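You operate a simulated robot arm through the tools that you are given. There is no shell and no other tool.

The job below is to be done with a simulated robot arm. You get a single attempt, and the scene is never put back.

TASK
Add oil to the gauge oil tin, then oil the caliper bed's middle.
Fine: 40 to 60 ml from the oil can; green rag, oil from the tin; can and rag back on the ledge. Set down upright: oil can, green rag. A coat counts when it lies all over at full strength: go over it till it gets no stronger.

It is judged by the outcome, as a careful person would: the job done as asked, and still so three seconds after it is handed in. It fails if anything else is knocked over, pushed out of place, dropped, spilled or broken.

THE ROBOT
A 6-joint arm with a two-finger parallel gripper, fixed in place. Base frame: the origin is on the floor under the middle of its stand, x ahead of it, y to its left, z up. Readings come in cm, degrees, newtons and seconds.
With the tool pointing down near the work surface it reaches from about 28 to 68 cm from the base axis. Its first joint turns from -166.0 to 166.0 degrees. Payload 1.57 kg.
The TCP is the grasp point between the finger pads, 3 cm short of the fingertips. In the tool frame z runs along the fingers and y along their closing line. Largest opening 11 cm; finger width 2.4, thickness 1.2; the body of the gripper, 4.8 by 11.2 cm, starts 7.8 cm behind the TCP.
Orientation is that of the tool frame in the base frame, as a unit quaternion [x, y, z, w]. With the fingers straight down and closing along the base's y, the tool's x points along the base's -x, its y along +y and its z along -z.

THE INTERFACE
- The arm moves only by the tool arm_command. Its argument "increments" is a list of rows, each an object of numbers (a shift or turn left out is 0, a gripper value left out holds the last): "hand": the gripper command, from -1 (fully open) to 1 (shut), values between in proportion; "tx", "ty", "tz": the shift along the base's x, y, z in cm; "rx", "ry", "rz": the turn, a rotation vector about the base's x, y, z in degrees. In form: [{"hand": .., "tx": .., "ty": .., "tz": .., "rx": .., "ry": .., "rz": ..}, ...]. A call has 1 to 20 rows; each row is the pose to reach, as a shift and turn from the pose commanded when the call began. A row lasts 0.2 s, in which the tool goes at most 5 cm and 8.6 degrees; a call with a longer step from one row to the next is refused whole, and so is a gripper value outside its range. Where a pose cannot be reached the arm comes as near as it can. A force on the tool above 40 N (or 10 N above the force at the start of the call, whichever is more), or a blocked arm, ends the call early, and 0.2 s more pass. The fingers move at their own pace (about 10.8 cm/s each) and stop on an object; they squeeze with about 24 N. The grip force told is the motor's: it shows also when the fingers shut on nothing. Time passes only in rows, and 0.2 s behind the last, so rows that repeat a pose let the fingers close. It gives the time, the measured TCP pose, the force on the tool (base axes), the opening and the grip force at its end, in the units of the frame above (readings bear some noise), with the torque about the TCP (base axes, N m) and any sound that the robot's microphone picked up.
- Cameras (640 x 400 px; columns grow to the right, rows downward): "scene" is fixed at [5.07, -64.99, 157.31]; the picture's right is [0.80, -0.60, 0.00], its down [-0.53, -0.70, -0.47] and it looks along [0.28, 0.37, -0.88] (base axes); focal length 352 px, centre (320, 200). "wrist" rides on the gripper at [7, 1.6, -14.1] in the tool frame; the picture's right is [-0.23, 0.97, 0.00], its down [-0.86, -0.20, -0.48] and it looks along [-0.47, -0.11, 0.88] (tool axes); focal length 222 px, centre (320, 200). There is no depth. A picture from a camera that has moved, and an enlarged one, comes with that camera's place and axes in the base frame and with its lens.
- get_image(camera): a new picture of that camera. The clock stands still meanwhile.
- move_column(by): moves the trunk up (or, below 0, down) by that many cm; the arm rides with it, the base frame stays. It gives what a move gives, with no picture.
- enlarge(camera, box): a new picture of the part [left, top, right, bottom] of that camera's present view, enlarged. The clock stands still meanwhile.
- job_done(): hands the job in; it is judged then, once.

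Nothing tells you positions but the pictures and the camera data. Unless the task says otherwise, let go and move clear before handing in.

The tools are called after "Request:" as name(argument=value, ...) on one line, values as JSON. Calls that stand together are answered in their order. arm_command: Moves the arm, as the interface text tells. Its arguments: {"type":"object","properties":{"increments":{"type":"array"}},"required":["increments"]} The other tools are called the same way: move_column (by) moves the trunk up or down; get_image (camera) takes a picture; enlarge (camera, box) takes an enlarged picture of a part of a camera's view; job_done () hands the job in.

At the start:

```text
clock: 0.0
tcp_pos: [27.14, -30.91, 114.57]
tool_rot: [0.001, 1.0, 0.0, 0.0]
ft_force: [0.7, -0.9, -0.2]
torque: [-0.04, -0.02, 0.0]
opening: 11.0
grip_force: 0.1
trunk travel left (down, up): [-20.0, 39.0]
```

scene: 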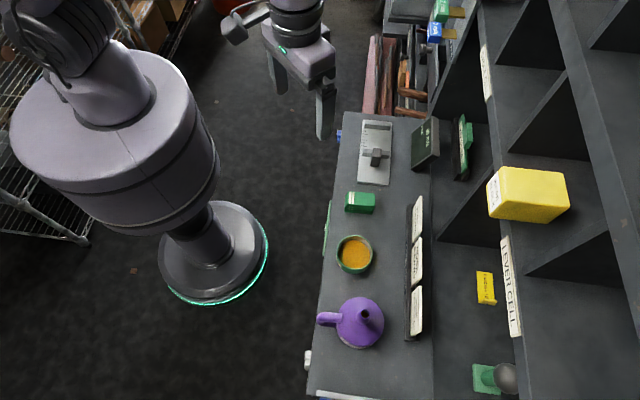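
wrist: 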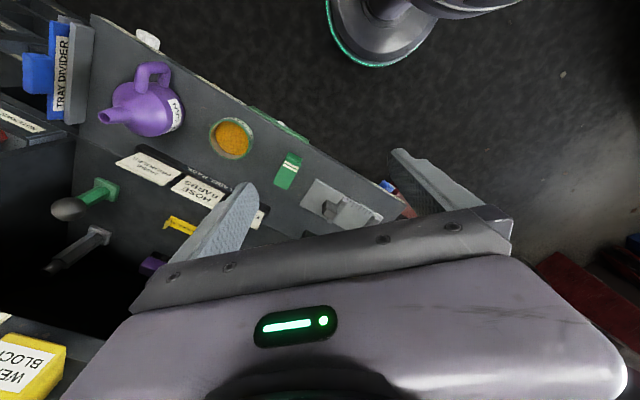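

I see a ledge with a purple oil can, a round tin with amber content, a green block (probably the rag), and a caliper-like thing on a board. I'll look closer before moving.

Request:
enlarge(camera="scene", box=[300, 100, 460, 200])

Request:
enlarge(camera="scene", box=[300, 180, 460, 280])

Request:
enlarge(camera="scene", box=[290, 270, 450, 370])

Request:
enlarge(camera="wrist", box=[80, 40, 400, 240])

```text
4.00 times, centred on (380, 150) of scene
camera zoom: at [5.07, -64.99, 157.31], right [0.8, -0.6, 0.0], down [-0.53, -0.7, -0.47], along [0.28, 0.37, -0.88], focal length 1407 px, centre (80, 400)
```

zoom: 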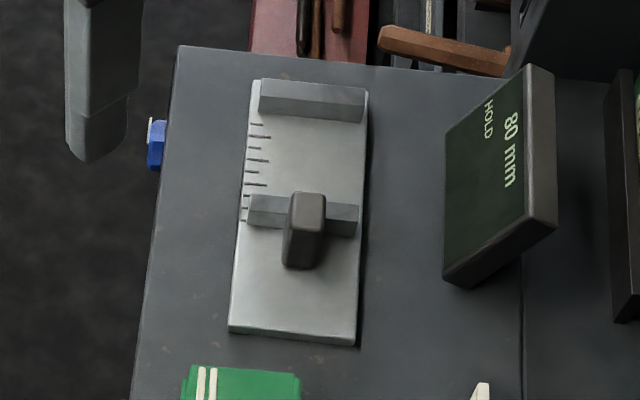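

```text
4.00 times, centred on (380, 230) of scene
camera zoom: at [5.07, -64.99, 157.31], right [0.8, -0.6, 0.0], down [-0.53, -0.7, -0.47], along [0.28, 0.37, -0.88], focal length 1407 px, centre (80, 80)
```

zoom: 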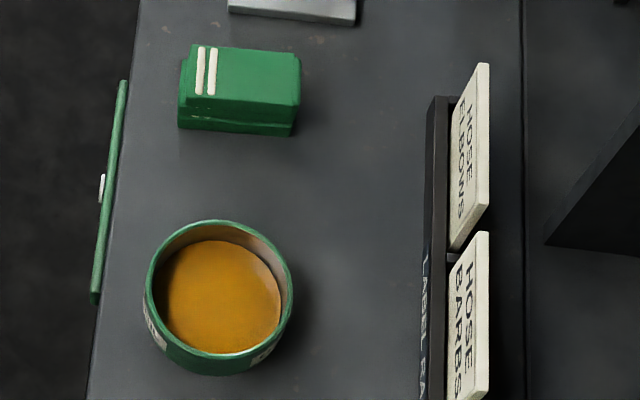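

```text
4.00 times, centred on (370, 320) of scene
camera zoom: at [5.07, -64.99, 157.31], right [0.8, -0.6, 0.0], down [-0.53, -0.7, -0.47], along [0.28, 0.37, -0.88], focal length 1407 px, centre (120, -280)
```

zoom: 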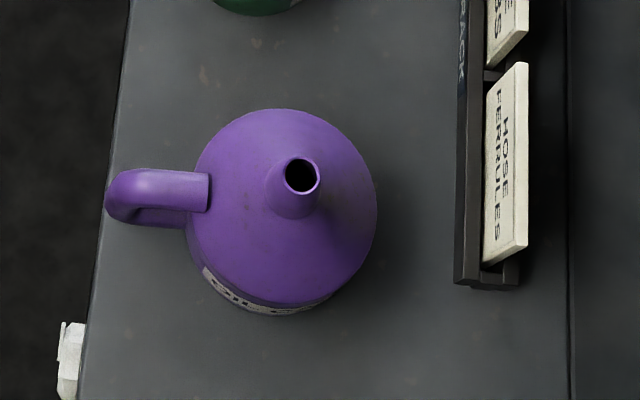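

```text
2.00 times, centred on (240, 140) of wrist
camera zoom: at [20.16, -29.26, 128.69], right [0.23, 0.97, 0.0], down [0.86, -0.2, 0.48], along [0.47, -0.11, -0.88], focal length 444 px, centre (480, 320)
```

zoom: 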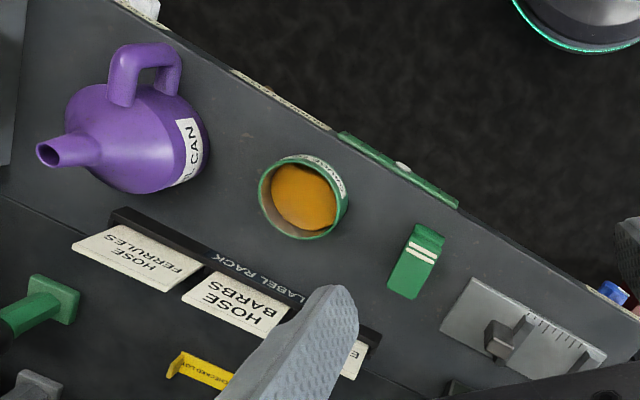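

The ledge runs diagonally (about 45°) at roughly z≈80, with the can near (19,-60), the tin near (26,-49), the rag between, and the caliper near (50,-30). I'll turn the gripper to face the ledge and get a closer wrist view, staying high.

Request:
arm_command(increments=[{"hand": -1, "tx": -2, "ty": -1, "tz": 0, "rz": -7.5}, {"tx": -4, "ty": -2, "rz": -15}, {"tx": -6, "ty": -3, "rz": -22.5}, {"tx": -8, "ty": -4, "rz": -30}, {"tx": -10, "ty": -5, "rz": -37.5}, {"tx": -12, "ty": -6, "rz": -45}, {"tx": -12, "ty": -6, "rz": -45}])

Request:
get_image(camera="wrist")

Request:
get_image(camera="scene")

```text
clock: 1.6
tcp_pos: [15.01, -36.79, 114.39]
tool_rot: [0.383, 0.924, 0.0, 0.0]
ft_force: [0.2, -0.6, 0.4]
torque: [-0.01, 0.0, 0.01]
opening: 11.0
grip_force: 0.0
trunk travel left (down, up): [-20.0, 39.0]
```

```text
taken
camera wrist: at [11.31, -30.76, 128.53], right [0.85, 0.53, 0.0], down [0.46, -0.75, 0.48], along [0.25, -0.41, -0.88], focal length 222 px, centre (320, 200)
```

wrist: 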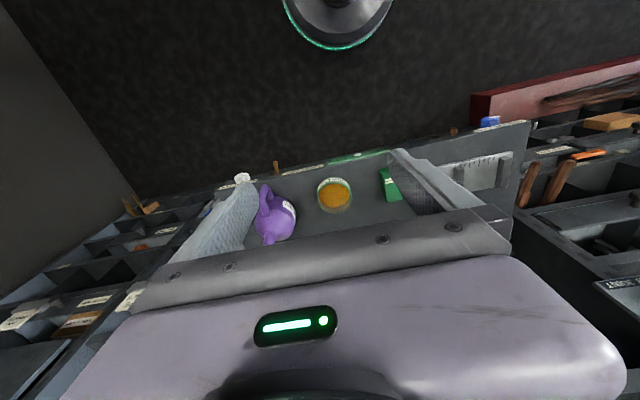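

```text
taken
```

scene: 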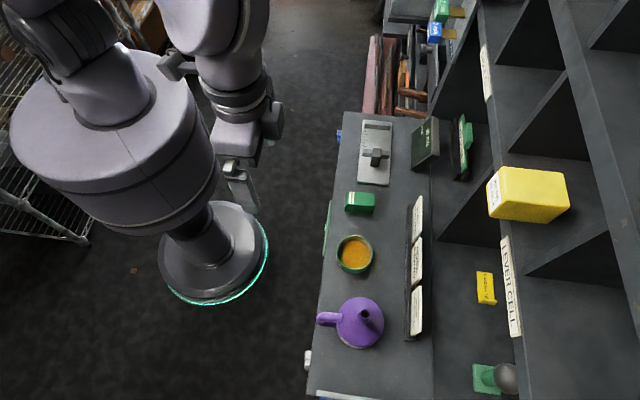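

The wrist view shows can, tin, rag and caliper between the fingers. I'll enlarge them to triangulate.

Request:
enlarge(camera="wrist", box=[220, 140, 420, 265])

Request:
enlarge(camera="wrist", box=[420, 100, 580, 200])

Request:
enlarge(camera="scene", box=[400, 100, 560, 200])

Request:
enlarge(camera="scene", box=[350, 110, 400, 195])

```text
3.20 times, centred on (320, 202) of wrist
camera zoom: at [11.31, -30.76, 128.53], right [0.85, 0.53, 0.0], down [0.46, -0.75, 0.48], along [0.25, -0.41, -0.88], focal length 711 px, centre (320, 192)
```

zoom: 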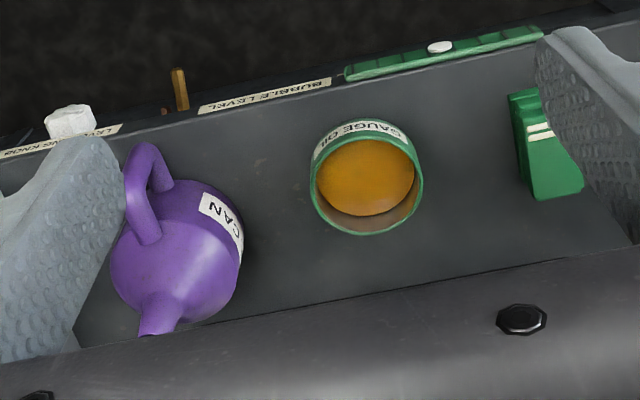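

```text
4.00 times, centred on (500, 150) of wrist
camera zoom: at [11.31, -30.76, 128.53], right [0.85, 0.53, 0.0], down [0.46, -0.75, 0.48], along [0.25, -0.41, -0.88], focal length 888 px, centre (-400, 400)
```

zoom: 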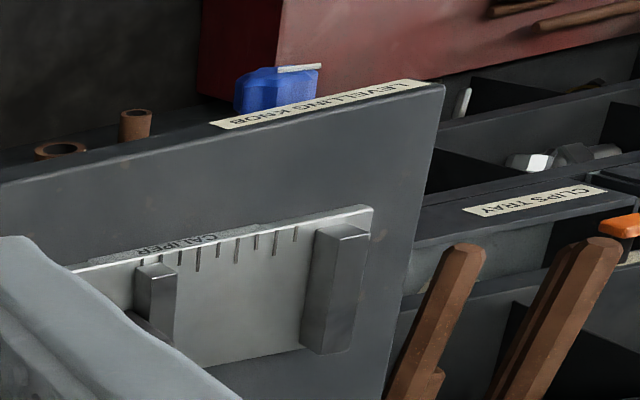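

```text
4.00 times, centred on (480, 150) of scene
camera zoom: at [5.07, -64.99, 157.31], right [0.8, -0.6, 0.0], down [-0.53, -0.7, -0.47], along [0.28, 0.37, -0.88], focal length 1407 px, centre (-320, 400)
```

zoom: 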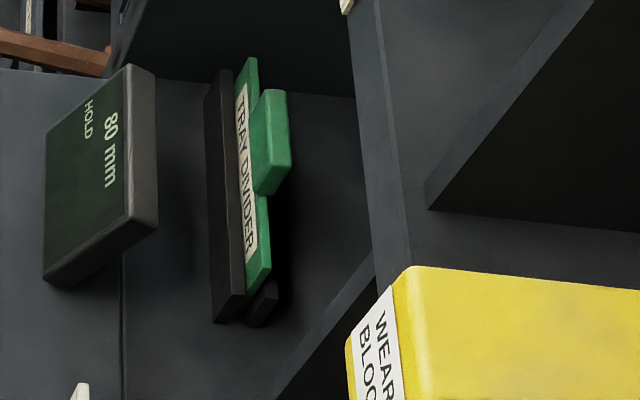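

```text
4.71 times, centred on (375, 152) of scene
camera zoom: at [5.07, -64.99, 157.31], right [0.8, -0.6, 0.0], down [-0.53, -0.7, -0.47], along [0.28, 0.37, -0.88], focal length 1655 px, centre (61, 424)
```

zoom: 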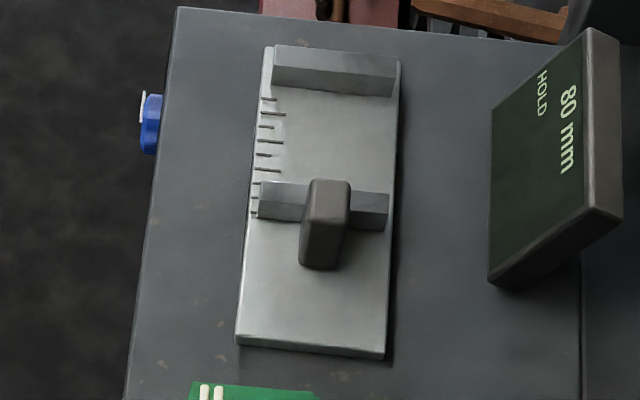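

The caliper bed has a fixed jaw, a sliding jaw (with thumb grip) sitting around the bed's middle, and a readout "80 mm HOLD". I'll look at the caliper from close above next.

Request:
arm_command(increments=[{"tx": 4, "ty": 1, "tz": 0}, {"tx": 8, "ty": 2}, {"tx": 12, "ty": 3}, {"tx": 16, "ty": 4}, {"tx": 20, "ty": 5}, {"tx": 24, "ty": 5.5}, {"tx": 28, "ty": 6}, {"tx": 32, "ty": 6}, {"tx": 34, "ty": 5}, {"tx": 34, "ty": 5}])

Request:
get_image(camera="wrist")

Request:
get_image(camera="scene")

```text
clock: 3.8
tcp_pos: [49.12, -31.69, 114.47]
tool_rot: [0.383, 0.924, -0.001, 0.0]
ft_force: [0.1, 0.0, 0.9]
torque: [0.02, -0.02, -0.01]
opening: 11.0
grip_force: 0.1
trunk travel left (down, up): [-20.0, 39.0]
```

```text
taken
camera wrist: at [45.32, -25.74, 128.56], right [0.85, 0.53, 0.0], down [0.46, -0.75, 0.48], along [0.25, -0.41, -0.88], focal length 222 px, centre (320, 200)
```

wrist: 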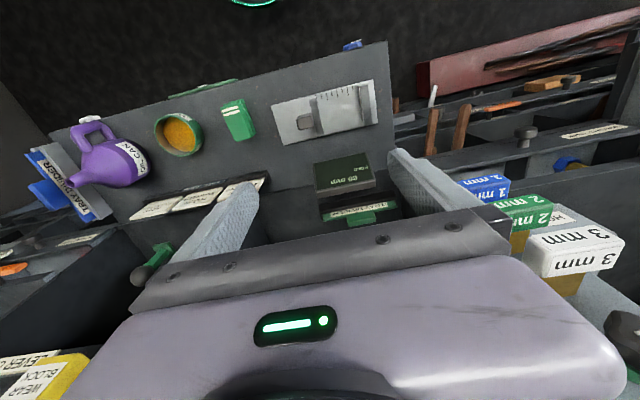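

```text
taken
```

scene: 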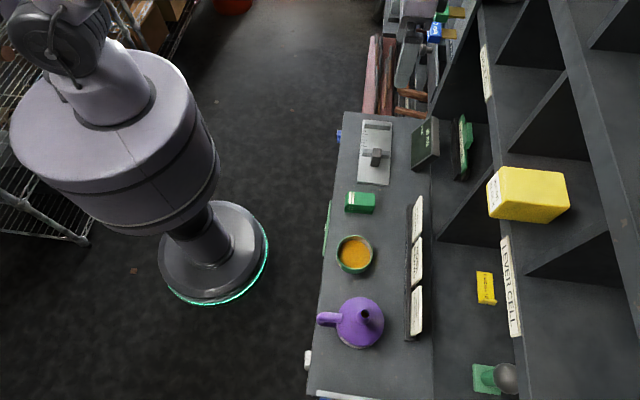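

From here the whole ledge is visible. I'll enlarge the caliper, the readout, and the other objects.

Request:
enlarge(camera="wrist", box=[260, 70, 390, 151])

Request:
enlarge(camera="wrist", box=[130, 80, 270, 167])

Request:
enlarge(camera="wrist", box=[20, 100, 180, 200])

Request:
enlarge(camera="wrist", box=[280, 140, 420, 227])

```text
4.92 times, centred on (325, 110) of wrist
camera zoom: at [45.32, -25.74, 128.56], right [0.85, 0.53, 0.0], down [0.46, -0.75, 0.48], along [0.25, -0.41, -0.88], focal length 1094 px, centre (295, 641)
```

zoom: 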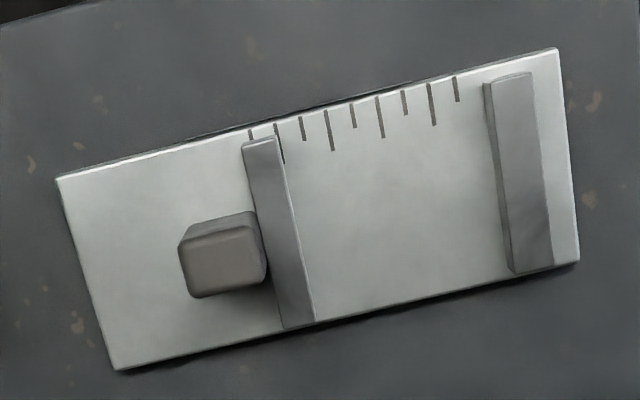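

```text
4.57 times, centred on (200, 124) of wrist
camera zoom: at [45.32, -25.74, 128.56], right [0.85, 0.53, 0.0], down [0.46, -0.75, 0.48], along [0.25, -0.41, -0.88], focal length 1015 px, centre (869, 550)
```

zoom: 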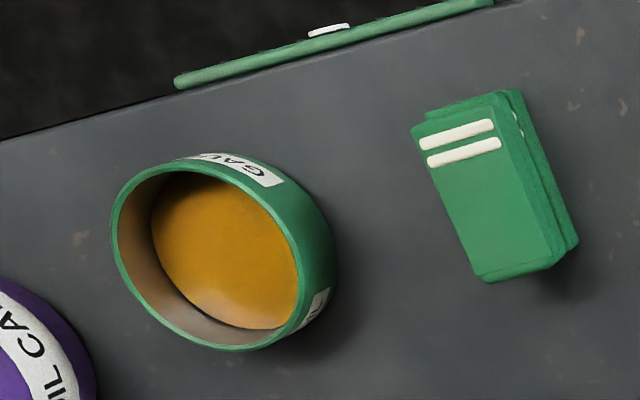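

```text
4.00 times, centred on (100, 150) of wrist
camera zoom: at [45.32, -25.74, 128.56], right [0.85, 0.53, 0.0], down [0.46, -0.75, 0.48], along [0.25, -0.41, -0.88], focal length 888 px, centre (1200, 400)
```

zoom: 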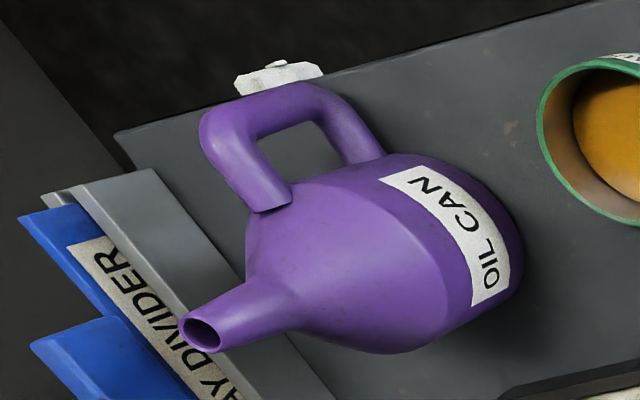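

```text
4.57 times, centred on (350, 184) of wrist
camera zoom: at [45.32, -25.74, 128.56], right [0.85, 0.53, 0.0], down [0.46, -0.75, 0.48], along [0.25, -0.41, -0.88], focal length 1015 px, centre (183, 275)
```

zoom: 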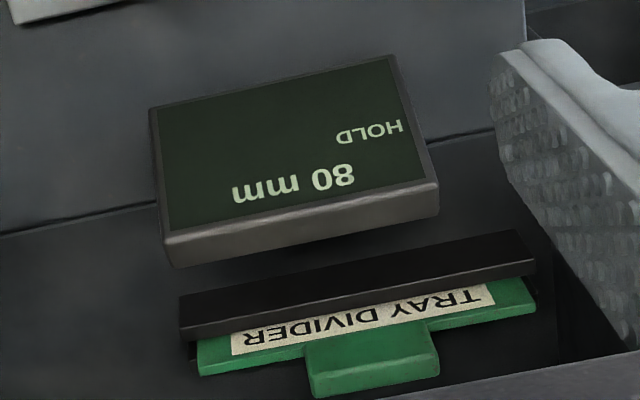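

The jaw gap measures about 8.0 cm, matching the "80 mm HOLD" readout, so the slider setting must end at 80 mm. Next I go look at the oil can from the robot side with the tool tilted outward, to learn its height and handle shape.

Request:
arm_command(increments=[{"tx": -4.2, "ty": -2}, {"tx": -8.4, "ty": -4}, {"tx": -12.6, "ty": -6}, {"tx": -16.8, "ty": -8}, {"tx": -21, "ty": -10}, {"tx": -25.2, "ty": -12}, {"tx": -29.4, "ty": -13}, {"tx": -33.6, "ty": -14}, {"tx": -38, "ty": -15}, {"tx": -38, "ty": -16, "tz": -2, "rx": -5.3, "ry": -5.3}, {"tx": -38, "ty": -16, "tz": -4, "rx": -10.6, "ry": -10.6}, {"tx": -38, "ty": -16, "tz": -6, "rx": -15.9, "ry": -15.9}, {"tx": -38, "ty": -16, "tz": -8, "rx": -21.2, "ry": -21.2}, {"tx": -38, "ty": -16, "tz": -10, "rx": -26.5, "ry": -26.5}, {"tx": -38, "ty": -16, "tz": -12, "rx": -31.8, "ry": -31.8}, {"tx": -38, "ty": -16, "tz": -14, "rx": -31.8, "ry": -31.8}])

Request:
get_image(camera="wrist")

Request:
get_image(camera="scene")

```text
clock: 7.2
tcp_pos: [11.01, -47.83, 100.56]
tool_rot: [0.353, 0.854, -0.146, 0.353]
ft_force: [-0.2, -0.1, 0.7]
torque: [0.01, 0.02, 0.0]
opening: 10.99
grip_force: 0.0
trunk travel left (down, up): [-20.0, 39.0]
```

```text
taken
camera wrist: at [1.61, -36.15, 105.64], right [0.8, 0.57, 0.16], down [0.05, -0.33, 0.94], along [0.59, -0.75, -0.29], focal length 222 px, centre (320, 200)
```

wrist: 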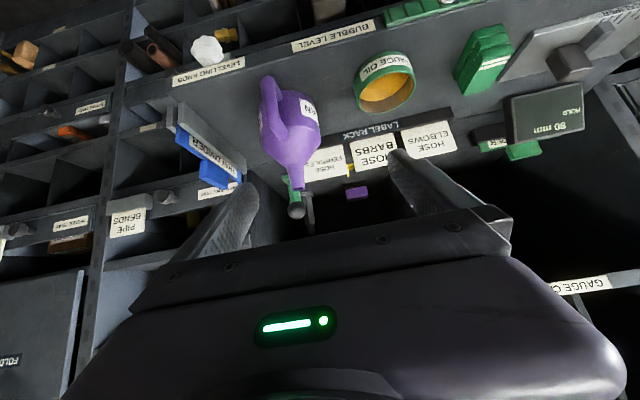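

```text
taken
```

scene: 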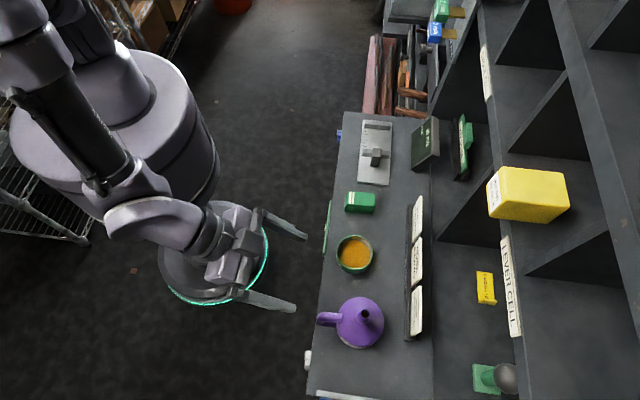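

Good oblique view (world-up is picture-down). I'll enlarge the can and the tin here.

Request:
enlarge(camera="wrist", box=[200, 60, 400, 200])

Request:
enlarge(camera="wrist", box=[440, 0, 640, 125])

Request:
enlarge(camera="wrist", box=[340, 30, 440, 120])

```text
2.86 times, centred on (300, 130) of wrist
camera zoom: at [1.61, -36.15, 105.64], right [0.8, 0.57, 0.16], down [0.05, -0.33, 0.94], along [0.59, -0.75, -0.29], focal length 635 px, centre (377, 400)
```

zoom: 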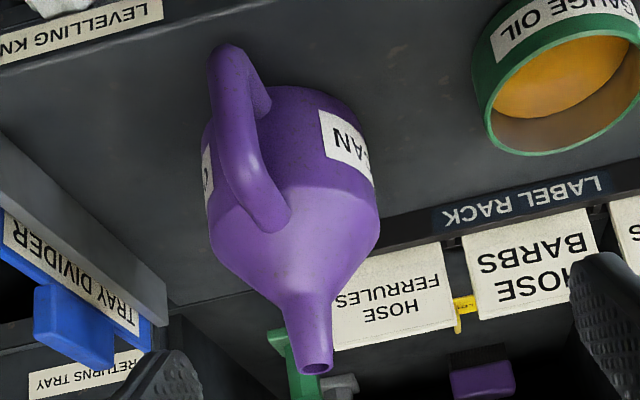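

```text
3.20 times, centred on (540, 62) of wrist
camera zoom: at [1.61, -36.15, 105.64], right [0.8, 0.57, 0.16], down [0.05, -0.33, 0.94], along [0.59, -0.75, -0.29], focal length 711 px, centre (-384, 640)
```

zoom: 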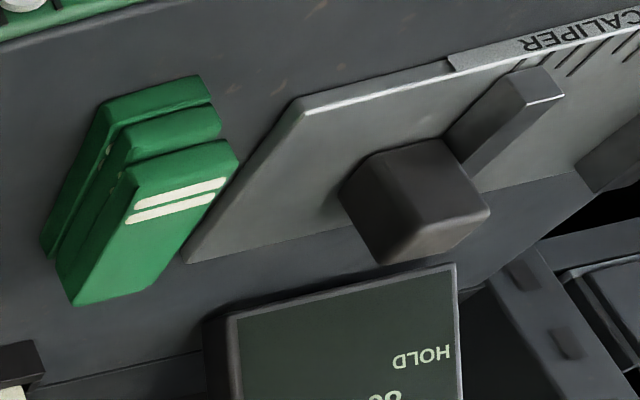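

```text
4.44 times, centred on (390, 75) of wrist
camera zoom: at [1.61, -36.15, 105.64], right [0.8, 0.57, 0.16], down [0.05, -0.33, 0.94], along [0.59, -0.75, -0.29], focal length 987 px, centre (9, 756)
```

zoom: 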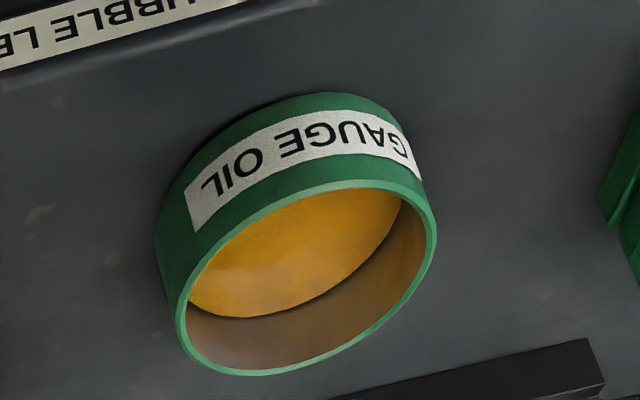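

The can is an axisymmetric body (axis near (18,-61), cylinder z≈81–86.5, cone and vertical spout up to z≈94.5) with its handle toward the robot. A good grip is with the tool horizontal, pointing outward, the fingers either side of the body and handle between them; then a roll toward the tin pours. I test that horizontal pose in free space in front of the can.

Request:
arm_command(increments=[{"hand": -1, "tx": -1, "ty": 0, "tz": -1, "rx": -5.3, "ry": -5.3}, {"tx": -2, "ty": 0, "tz": -2, "rx": -10.6, "ry": -10.6}, {"tx": -3, "ty": 0, "tz": -3, "rx": -15.9, "ry": -15.9}, {"tx": -4, "ty": 0, "tz": -5, "rx": -21.2, "ry": -21.2}, {"tx": -5, "ty": 0, "tz": -7, "rx": -26.5, "ry": -26.5}, {"tx": -5.6, "ty": -0.5, "tz": -8.5, "rx": -31.8, "ry": -31.8}, {"tx": -5.6, "ty": -0.5, "tz": -8.5, "rx": -31.8, "ry": -31.8}])

Request:
get_image(camera="wrist")

Request:
get_image(camera="scene")

```text
clock: 8.8
tcp_pos: [-1.6, -69.1, 94.63]
tool_rot: [0.27, 0.654, -0.269, 0.654]
ft_force: [-0.6, -0.8, -0.3]
torque: [-0.02, 0.01, -0.01]
opening: 11.01
grip_force: 0.0
out of reach, approached as far as the arm can: row 1, 2, 3, 4, 5, 6, 7
trunk travel left (down, up): [-20.0, 39.0]
```

```text
taken
camera wrist: at [-10.49, -57.91, 87.6], right [0.69, 0.69, 0.23], down [-0.48, 0.19, 0.85], along [0.55, -0.7, 0.47], focal length 222 px, centre (320, 200)
```

wrist: 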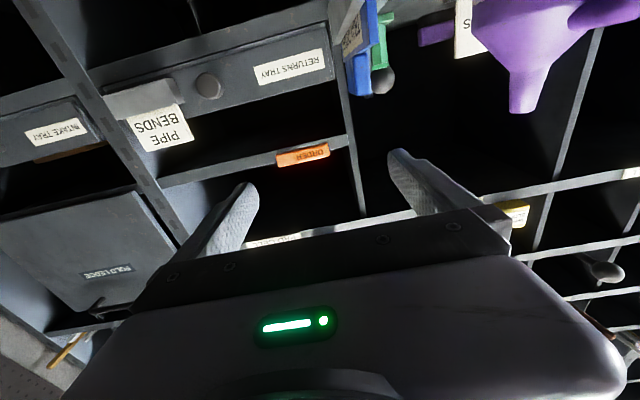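

```text
taken
```

scene: 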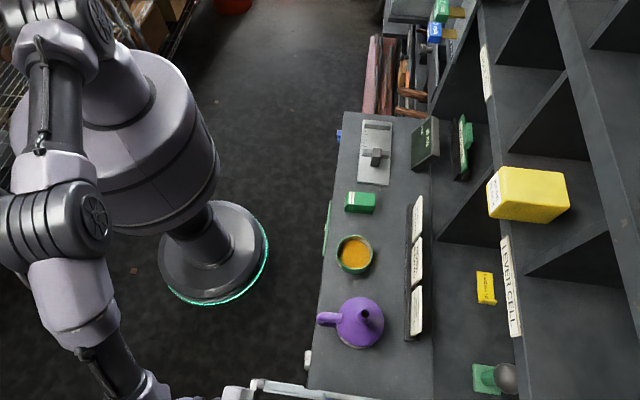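

That horizontal pose was out of reach at the present trunk height and the arm wandered outward; nothing was touched. I'll retrace to the earlier reachable pose before trying a different trunk height.

Request:
arm_command(increments=[{"hand": -1, "tx": 0.6, "ty": 0.5, "tz": 1.5, "rx": 5.3, "ry": 5.3}, {"tx": 1.6, "ty": 0.5, "tz": 3.5, "rx": 10.6, "ry": 10.6}, {"tx": 2.6, "ty": 0.5, "tz": 5.5, "rx": 15.9, "ry": 15.9}, {"tx": 3.6, "ty": 0.5, "tz": 6.5, "rx": 21.2, "ry": 21.2}, {"tx": 4.6, "ty": 0.5, "tz": 7.5, "rx": 26.5, "ry": 26.5}, {"tx": 5.6, "ty": 0.5, "tz": 8.5, "rx": 31.8, "ry": 31.8}, {"tx": 5.6, "ty": 0.5, "tz": 8.5, "rx": 31.8, "ry": 31.8}])

Request:
get_image(camera="scene")

```text
clock: 10.4
tcp_pos: [3.94, -68.89, 102.17]
tool_rot: [0.355, 0.854, -0.147, 0.352]
ft_force: [0.0, -0.1, 0.2]
torque: [-0.01, 0.03, 0.01]
opening: 11.0
grip_force: 0.0
trunk travel left (down, up): [-20.0, 39.0]
```

```text
taken
```

scene: 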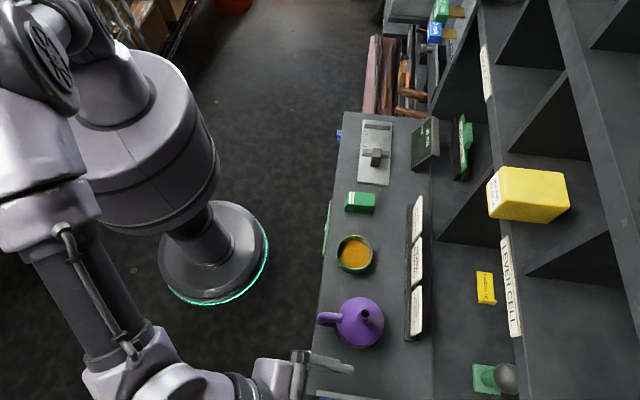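

The commanded pose follows the achieved one. I'll move back in front of the can with the 45° pitch at a safe height, then lower the trunk to see if the horizontal pose becomes reachable.

Request:
arm_command(increments=[{"hand": -1, "tx": 0, "ty": 3, "tz": 2}, {"tx": 0, "ty": 6, "tz": 4}, {"tx": 1, "ty": 9, "tz": 6}, {"tx": 2, "ty": 12, "tz": 8}, {"tx": 4, "ty": 15, "tz": 8}, {"tx": 5.8, "ty": 16.4, "tz": 8}, {"tx": 5.8, "ty": 16.4, "tz": 8}])

Request:
move_column(by=-12)

Request:
get_image(camera="scene")

```text
clock: 12.0
tcp_pos: [9.96, -52.55, 110.02]
tool_rot: [0.353, 0.854, -0.146, 0.353]
ft_force: [0.2, -0.2, 0.2]
torque: [0.0, 0.0, 0.01]
opening: 10.97
grip_force: 0.1
trunk travel left (down, up): [-20.0, 39.0]
```

```text
clock: 13.5
tcp_pos: [9.93, -52.6, 98.13]
tool_rot: [0.354, 0.854, -0.146, 0.353]
ft_force: [-0.2, 0.3, -0.5]
torque: [-0.02, 0.02, 0.02]
opening: 11.01
grip_force: 0.0
trunk travel left (down, up): [-8.0, 51.0]
```

```text
taken
```

scene: 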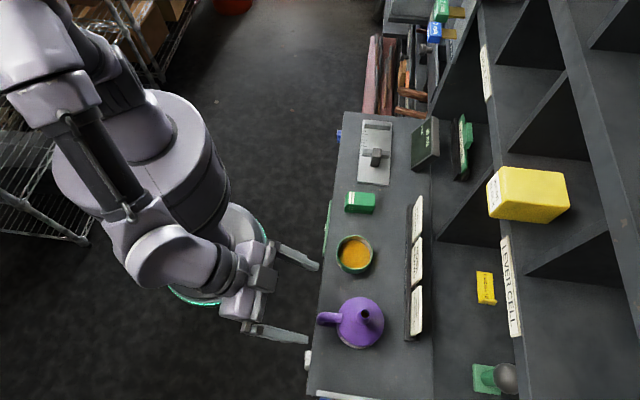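

Trunk lowered by 12; now I test a small further pitch (one step) for reachability.

Request:
arm_command(increments=[{"hand": -1, "tx": 0, "ty": 0, "tz": 0, "rx": -4, "ry": -4}])

```text
clock: 13.9
tcp_pos: [9.91, -52.49, 98.0]
tool_rot: [0.346, 0.835, -0.164, 0.396]
ft_force: [0.4, 0.1, -0.1]
torque: [0.01, 0.03, -0.04]
opening: 10.96
grip_force: 0.0
trunk travel left (down, up): [-8.0, 51.0]
```

Request:
arm_command(increments=[{"rx": -5, "ry": -5}, {"rx": -10, "ry": -10}])

```text
clock: 14.5
tcp_pos: [9.86, -52.47, 97.98]
tool_rot: [0.323, 0.78, -0.206, 0.495]
ft_force: [0.4, -0.2, 0.0]
torque: [0.01, 0.01, -0.02]
opening: 11.0
grip_force: 0.0
trunk travel left (down, up): [-8.0, 51.0]
```

Request:
arm_command(increments=[{"rx": -5, "ry": -5}, {"rx": -9, "ry": -9}])

```text
clock: 15.1
tcp_pos: [8.8, -56.61, 102.42]
tool_rot: [0.303, 0.725, -0.227, 0.575]
ft_force: [-0.2, 0.1, 0.5]
torque: [0.01, 0.0, 0.0]
opening: 11.03
grip_force: 0.2
out of reach, approached as far as the arm can: row 1, 2
trunk travel left (down, up): [-8.0, 51.0]
```

Still limited near there; it wants to be farther out / trunk lower. I lower the trunk the remaining 8 cm and test again.

Request:
move_column(by=-8)

Request:
arm_command(increments=[{"hand": -1, "tx": 0, "ty": 0, "tz": 2, "rx": -3, "ry": -3}])

Request:
get_image(camera="scene")

```text
clock: 16.3
tcp_pos: [8.94, -56.47, 94.34]
tool_rot: [0.304, 0.726, -0.227, 0.573]
ft_force: [0.4, -0.5, 0.3]
torque: [0.01, -0.01, -0.02]
opening: 11.02
grip_force: 0.0
trunk travel left (down, up): [0.0, 59.0]
```

```text
clock: 16.7
tcp_pos: [8.72, -57.13, 97.09]
tool_rot: [0.295, 0.706, -0.235, 0.6]
ft_force: [0.1, 0.5, -0.2]
torque: [0.04, -0.02, 0.0]
opening: 11.01
grip_force: 0.0
out of reach, approached as far as the arm can: row 1
trunk travel left (down, up): [0.0, 59.0]
```

```text
taken
```

scene: 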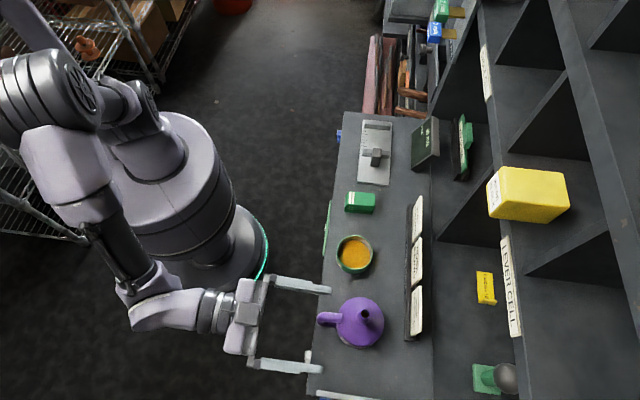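

The gripper is now nearly horizontal in front of the can. I'll go up above spout height and out over the can, testing whether the horizontal pose is reachable there before any descent.

Request:
arm_command(increments=[{"hand": -1, "tx": 1, "ty": 0, "tz": 3}, {"tx": 3.5, "ty": -0.6, "tz": 4}, {"tx": 6, "ty": -1.5, "tz": 4}, {"tx": 7.9, "ty": -2.4, "tz": 4}])

Request:
get_image(camera="scene")

```text
clock: 17.7
tcp_pos: [16.76, -59.51, 101.15]
tool_rot: [0.294, 0.704, -0.238, 0.601]
ft_force: [0.5, -0.1, 0.5]
torque: [0.04, 0.0, -0.01]
opening: 10.98
grip_force: 0.1
trunk travel left (down, up): [0.0, 59.0]
```

```text
taken
```

scene: 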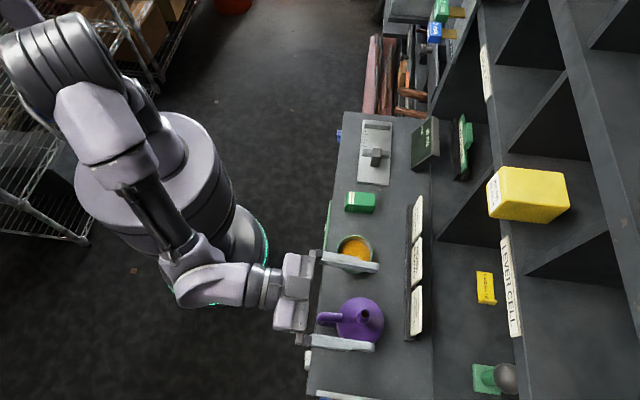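

Reached above the can with pitch ~80°. Now the last ~10° to make it exactly horizontal, still above the spout.

Request:
arm_command(increments=[{"hand": -1, "rx": -3.7, "ry": -3.0, "rz": -0.3}, {"rx": -7.4, "ry": -6.0, "rz": -0.6}, {"rx": -7.4, "ry": -6.0, "rz": -0.6}])

```text
clock: 18.5
tcp_pos: [16.21, -61.33, 103.1]
tool_rot: [0.273, 0.656, -0.265, 0.652]
ft_force: [0.0, -0.4, 0.3]
torque: [0.0, 0.0, -0.01]
opening: 10.99
grip_force: 0.0
out of reach, approached as far as the arm can: row 2, 3
trunk travel left (down, up): [0.0, 59.0]
```

Horizontal is borderline here. To explore the arm's reach safely I'll raise the trunk 30 cm (reach depends only on height relative to the trunk) and test orientations in free air, equivalent to positions 30 cm lower with the trunk down.

Request:
move_column(by=30)

Request:
arm_command(increments=[{"hand": -1, "rx": 5.6, "ry": -5.6}, {"rx": 11.2, "ry": -11.2}, {"rx": 16.8, "ry": -16.8}])

Request:
get_image(camera="scene")

```text
clock: 21.5
tcp_pos: [16.2, -61.35, 133.13]
tool_rot: [0.273, 0.657, -0.264, 0.652]
ft_force: [-0.3, 0.1, -0.5]
torque: [0.0, 0.0, 0.02]
opening: 11.01
grip_force: 0.2
trunk travel left (down, up): [-30.0, 29.0]
```

```text
clock: 22.3
tcp_pos: [16.22, -61.29, 133.01]
tool_rot: [0.4, 0.586, -0.122, 0.694]
ft_force: [-0.2, 0.0, -0.6]
torque: [0.01, 0.02, 0.03]
opening: 11.0
grip_force: 0.0
trunk travel left (down, up): [-30.0, 29.0]
```

```text
taken
```

scene: 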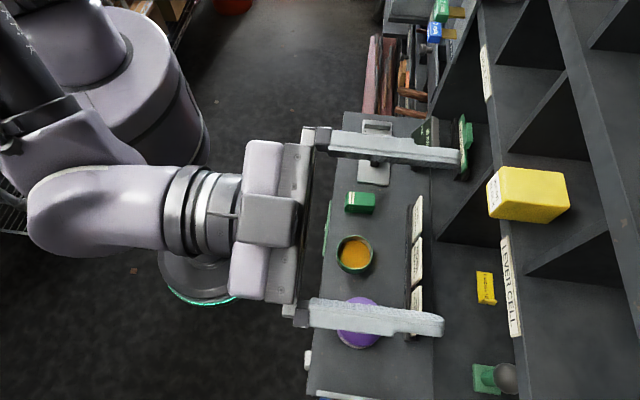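

Request:
arm_command(increments=[{"tz": -2}, {"tz": -4}, {"tz": -6}])

```text
clock: 23.1
tcp_pos: [16.17, -61.39, 126.99]
tool_rot: [0.401, 0.586, -0.124, 0.693]
ft_force: [-0.5, -0.6, -0.2]
torque: [0.0, 0.02, 0.01]
opening: 10.98
grip_force: 0.1
trunk travel left (down, up): [-30.0, 29.0]
```

Rolling about the tool axis removed the limit — it was the last joint's range. I'll roll on to the camera-up orientation, which also leaves plenty of roll for pouring.

Request:
arm_command(increments=[{"rx": 5.7, "ry": -5.7}, {"rx": 11.4, "ry": -11.4}, {"rx": 17.1, "ry": -17.1}, {"rx": 22.8, "ry": -22.8}, {"rx": 28.5, "ry": -28.5}, {"rx": 34.2, "ry": -34.2}, {"rx": 39.9, "ry": -39.9}, {"rx": 45.6, "ry": -45.6}, {"rx": 51.3, "ry": -51.3}, {"rx": 57, "ry": -57}, {"rx": 62.7, "ry": -62.7}, {"rx": 68.4, "ry": -68.4}, {"rx": 74.1, "ry": -74.1}, {"rx": 79.8, "ry": -79.8}, {"rx": 85.5, "ry": -85.5}, {"rx": 91.2, "ry": -91.2}, {"rx": 96.9, "ry": -96.9}, {"rx": 102.6, "ry": -102.6}, {"rx": 108.3, "ry": -108.3}, {"rx": 110.5, "ry": -110.5}])

Request:
get_image(camera="wrist")

Request:
get_image(camera="scene")

```text
clock: 27.3
tcp_pos: [16.28, -61.28, 127.0]
tool_rot: [0.648, -0.274, 0.658, 0.27]
ft_force: [0.1, 0.9, -0.8]
torque: [-0.02, -0.01, 0.0]
opening: 11.03
grip_force: 0.0
trunk travel left (down, up): [-30.0, 29.0]
```

```text
taken
camera wrist: at [4.99, -52.38, 133.83], right [-0.69, -0.69, -0.24], down [-0.18, 0.48, -0.86], along [0.7, -0.55, -0.46], focal length 222 px, centre (320, 200)
```

wrist: 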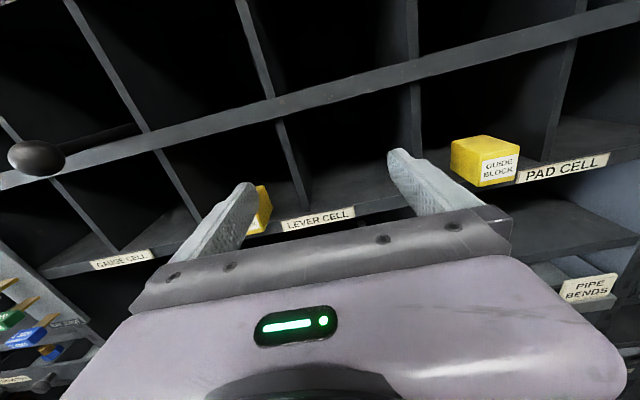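

```text
taken
```

scene: 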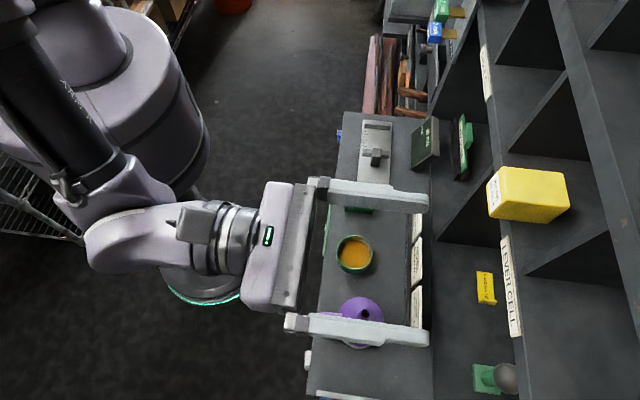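

Camera-up horizontal orientation reached. Now test the descent in air (z=114 with trunk +10 is equivalent to z=84 with the trunk fully down).

Request:
arm_command(increments=[{"tx": -0.3, "ty": 1, "tz": -3, "ry": 0.87, "rz": 0.23}, {"tx": -0.6, "ty": 2, "tz": -6, "ry": 0.87, "rz": 0.23}, {"tx": -0.94, "ty": 3.1, "tz": -9, "ry": 0.87, "rz": 0.23}, {"tx": -0.94, "ty": 3.1, "tz": -11, "ry": 0.87, "rz": 0.23}, {"tx": -0.94, "ty": 3.1, "tz": -13, "ry": 0.87, "rz": 0.23}])

```text
clock: 28.5
tcp_pos: [15.2, -58.13, 114.02]
tool_rot: [0.653, -0.271, 0.653, 0.271]
ft_force: [0.9, -1.4, -0.1]
torque: [0.01, -0.02, 0.01]
opening: 10.99
grip_force: 0.1
trunk travel left (down, up): [-30.0, 29.0]
```

That works. I'll also test the pour pose in air: roll −110° (spout toward the tin) at the equivalent height.

Request:
arm_command(increments=[{"tx": 1, "ty": 1, "tz": 3}, {"tx": 2, "ty": 2, "tz": 6}, {"tx": 3, "ty": 3, "tz": 9, "rx": -5.6, "ry": 5.6}, {"tx": 3, "ty": 3, "tz": 9, "rx": -11.2, "ry": 11.2}, {"tx": 3, "ty": 3, "tz": 9, "rx": -16.8, "ry": 16.8}, {"tx": 3, "ty": 3, "tz": 9, "rx": -22.4, "ry": 22.4}, {"tx": 3, "ty": 3, "tz": 9, "rx": -28, "ry": 28}, {"tx": 3, "ty": 3, "tz": 9, "rx": -33.6, "ry": 33.6}, {"tx": 3, "ty": 3, "tz": 9, "rx": -39.2, "ry": 39.2}, {"tx": 3, "ty": 3, "tz": 9, "rx": -44.8, "ry": 44.8}, {"tx": 3, "ty": 3, "tz": 9, "rx": -50.4, "ry": 50.4}, {"tx": 3, "ty": 3, "tz": 9, "rx": -56, "ry": 56}, {"tx": 3, "ty": 3, "tz": 9, "rx": -61.6, "ry": 61.6}, {"tx": 3, "ty": 3, "tz": 9, "rx": -67.2, "ry": 67.2}, {"tx": 3, "ty": 3, "tz": 9, "rx": -72.8, "ry": 72.8}, {"tx": 3, "ty": 3, "tz": 9, "rx": -77.8, "ry": 77.8}])

Request:
get_image(camera="wrist")

Request:
get_image(camera="scene")

```text
clock: 31.9
tcp_pos: [18.35, -55.22, 123.09]
tool_rot: [0.594, 0.382, 0.151, 0.692]
ft_force: [-0.7, -0.3, 1.3]
torque: [-0.01, -0.02, -0.04]
opening: 10.98
grip_force: 0.1
trunk travel left (down, up): [-30.0, 29.0]
```

```text
taken
camera wrist: at [13.24, -40.22, 122.13], right [0.09, 0.09, 0.99], down [-0.95, -0.28, 0.11], along [0.29, -0.96, 0.06], focal length 222 px, centre (320, 200)
```

wrist: 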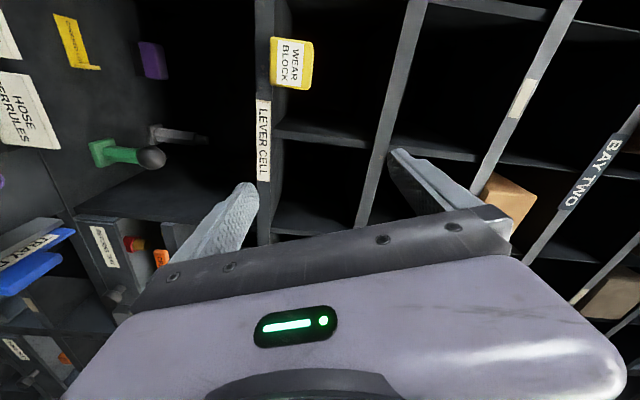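

```text
taken
```

scene: 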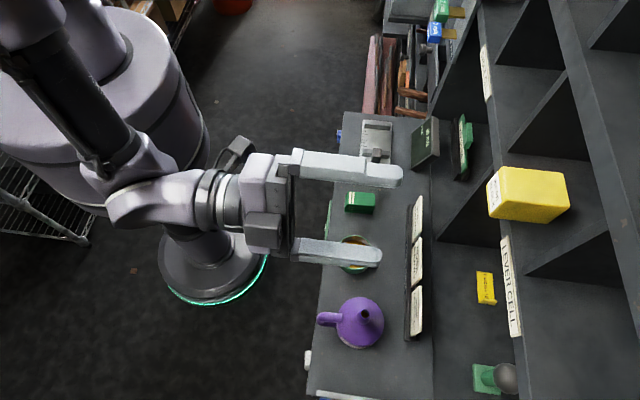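

The pour pose is reachable. I roll back upright, back off toward the robot a bit, and lower the trunk, stopping above the can to refine alignment.

Request:
arm_command(increments=[{"tx": -0.5, "ty": 0, "tz": 1, "rx": 5.6, "ry": -5.6}, {"tx": -1, "ty": 0, "tz": 2, "rx": 11.2, "ry": -11.2}, {"tx": -1.5, "ty": 0, "tz": 3, "rx": 16.8, "ry": -16.8}, {"tx": -2, "ty": 0, "tz": 4, "rx": 22.4, "ry": -22.4}, {"tx": -3, "ty": 0, "tz": 5, "rx": 28, "ry": -28}, {"tx": -4, "ty": 0, "tz": 6, "rx": 33.6, "ry": -33.6}, {"tx": -5, "ty": 0, "tz": 7, "rx": 39.2, "ry": -39.2}, {"tx": -6, "ty": 0, "tz": 7, "rx": 44.8, "ry": -44.8}, {"tx": -6.5, "ty": 0, "tz": 7, "rx": 50.4, "ry": -50.4}, {"tx": -7, "ty": 0, "tz": 7, "rx": 56, "ry": -56}, {"tx": -7.5, "ty": 0, "tz": 7, "rx": 61.6, "ry": -61.6}, {"tx": -8, "ty": 0, "tz": 7, "rx": 67.2, "ry": -67.2}, {"tx": -8, "ty": 0, "tz": 7, "rx": 72.8, "ry": -72.8}, {"tx": -8, "ty": 0, "tz": 7, "rx": 77.8, "ry": -77.8}, {"tx": -8, "ty": 0, "tz": 7, "rx": 77.8, "ry": -77.8}])

```text
clock: 35.1
tcp_pos: [10.23, -55.12, 130.23]
tool_rot: [0.653, -0.272, 0.653, 0.271]
ft_force: [-0.2, -0.3, -0.1]
torque: [-0.01, 0.0, 0.05]
opening: 11.02
grip_force: 0.2
trunk travel left (down, up): [-30.0, 29.0]
```

Request:
move_column(by=-30)

Request:
get_image(camera="wrist")

Request:
get_image(camera="scene")

```text
clock: 38.1
tcp_pos: [10.25, -55.19, 100.18]
tool_rot: [0.653, -0.27, 0.653, 0.271]
ft_force: [0.6, 0.2, 0.1]
torque: [0.01, -0.02, 0.02]
opening: 11.0
grip_force: 0.0
trunk travel left (down, up): [0.0, 59.0]
```

```text
taken
camera wrist: at [-0.93, -46.35, 107.1], right [-0.69, -0.69, -0.22], down [-0.2, 0.48, -0.86], along [0.7, -0.55, -0.47], focal length 222 px, centre (320, 200)
```

wrist: 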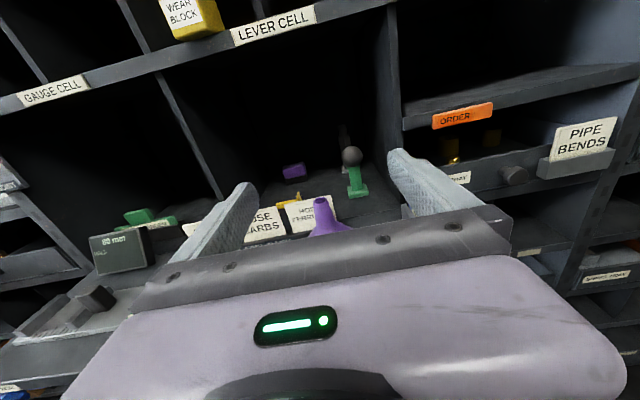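

```text
taken
```

scene: 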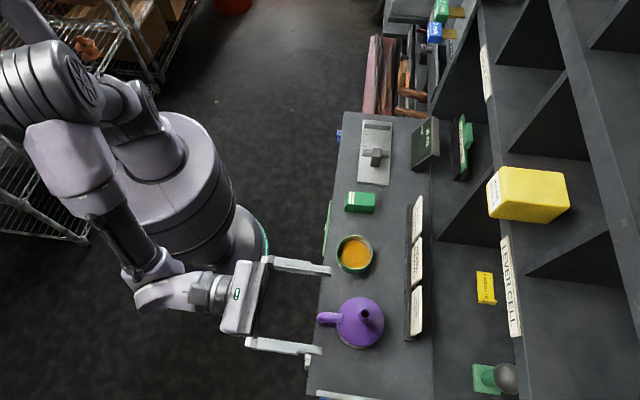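

Request:
enlarge(camera="wrist", box=[280, 180, 376, 240])

Request:
enlarge(camera="scene", box=[300, 285, 428, 365])

Request:
enlarge(camera="scene", box=[325, 225, 389, 265])

```text
6.67 times, centred on (328, 210) of wrist
camera zoom: at [-0.93, -46.35, 107.1], right [-0.69, -0.69, -0.22], down [-0.2, 0.48, -0.86], along [0.7, -0.55, -0.47], focal length 1481 px, centre (267, 133)
```

zoom: 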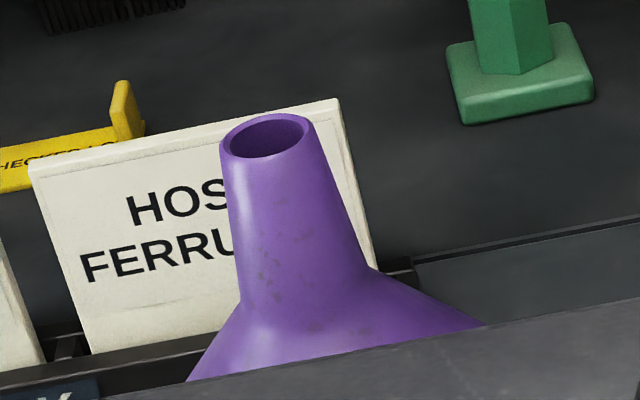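

```text
5.00 times, centred on (364, 325) of scene
camera zoom: at [5.07, -64.99, 157.31], right [0.8, -0.6, 0.0], down [-0.53, -0.7, -0.47], along [0.28, 0.37, -0.88], focal length 1759 px, centre (100, -425)
```

zoom: 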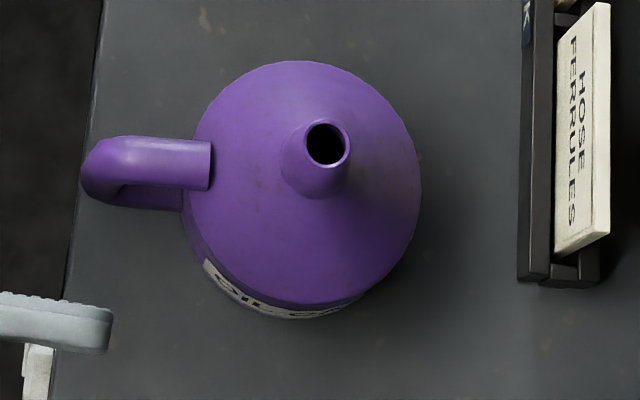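

```text
10.00 times, centred on (357, 245) of scene
camera zoom: at [5.07, -64.99, 157.31], right [0.8, -0.6, 0.0], down [-0.53, -0.7, -0.47], along [0.28, 0.37, -0.88], focal length 3518 px, centre (-50, -250)
```

zoom: 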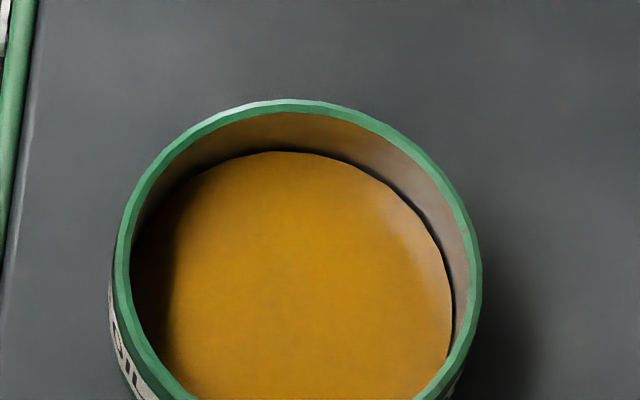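

Refined: spout tip/can axis ≈ (17.95,-60.8), tip z≈94.5. I'll move over the can with fingers straddling it (still above), and check alignment.

Request:
arm_command(increments=[{"hand": -1, "tx": 1.5, "ty": -0.5}, {"tx": 3.5, "ty": -1.7}, {"tx": 5.1, "ty": -3.0}, {"tx": 5.1, "ty": -3.0, "tz": -1}, {"tx": 5.1, "ty": -3.0, "tz": -1}])

Request:
get_image(camera="scene")

Request:
get_image(camera="wrist")

```text
clock: 39.3
tcp_pos: [15.4, -57.97, 99.28]
tool_rot: [0.653, -0.27, 0.653, 0.271]
ft_force: [-0.1, -0.5, 0.0]
torque: [0.03, 0.0, 0.02]
opening: 11.04
grip_force: 0.0
trunk travel left (down, up): [0.0, 59.0]
```

```text
taken
```

scene: 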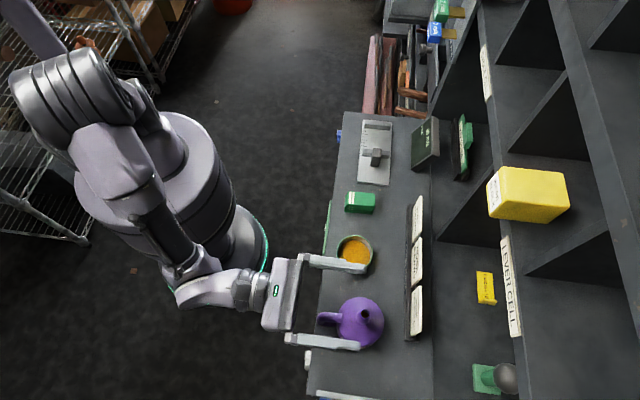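

```text
taken
camera wrist: at [4.2, -49.31, 106.13], right [-0.69, -0.69, -0.22], down [-0.2, 0.48, -0.86], along [0.7, -0.55, -0.47], focal length 222 px, centre (320, 200)
```

wrist: 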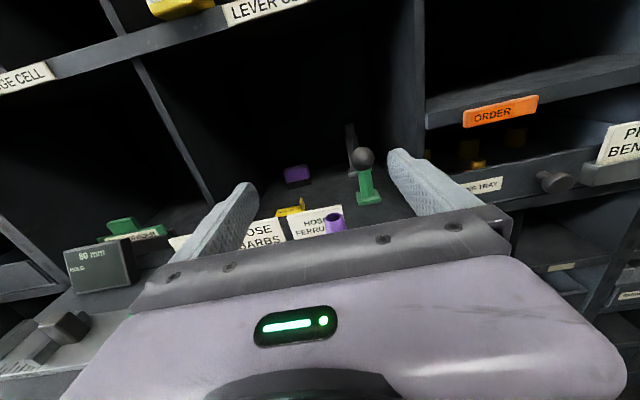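

The fingers straddle the can's spout line. Descending around the can now.

Request:
arm_command(increments=[{"hand": -1, "tx": -0.1, "ty": -0.1, "tz": -2}, {"tx": -0.1, "ty": -0.1, "tz": -4}, {"tx": -0.1, "ty": -0.1, "tz": -6}, {"tx": -0.1, "ty": -0.1, "tz": -8}, {"tx": -0.1, "ty": -0.1, "tz": -10}])

Request:
get_image(camera="scene")

Request:
enlarge(camera="scene", box=[260, 240, 420, 370])

```text
clock: 40.5
tcp_pos: [15.28, -58.37, 89.15]
tool_rot: [0.653, -0.27, 0.653, 0.272]
ft_force: [0.3, 0.1, 0.6]
torque: [-0.02, 0.02, 0.01]
opening: 11.0
grip_force: 0.1
trunk travel left (down, up): [0.0, 59.0]
```

```text
taken
```

scene: 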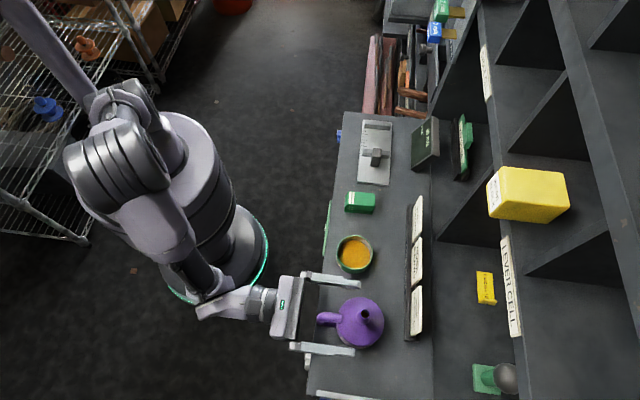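

```text
3.08 times, centred on (340, 305) of scene
camera zoom: at [5.07, -64.99, 157.31], right [0.8, -0.6, 0.0], down [-0.53, -0.7, -0.47], along [0.28, 0.37, -0.88], focal length 1082 px, centre (258, -123)
```

zoom: 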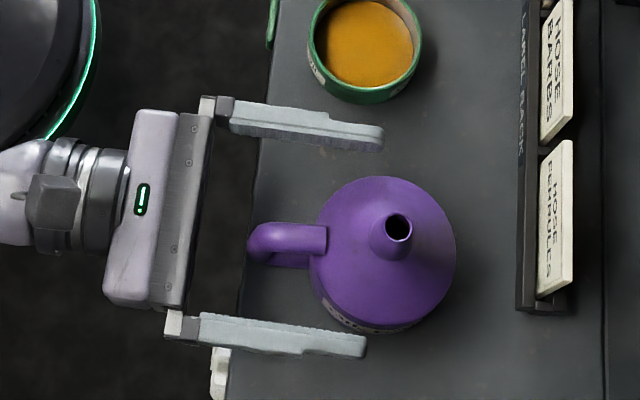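

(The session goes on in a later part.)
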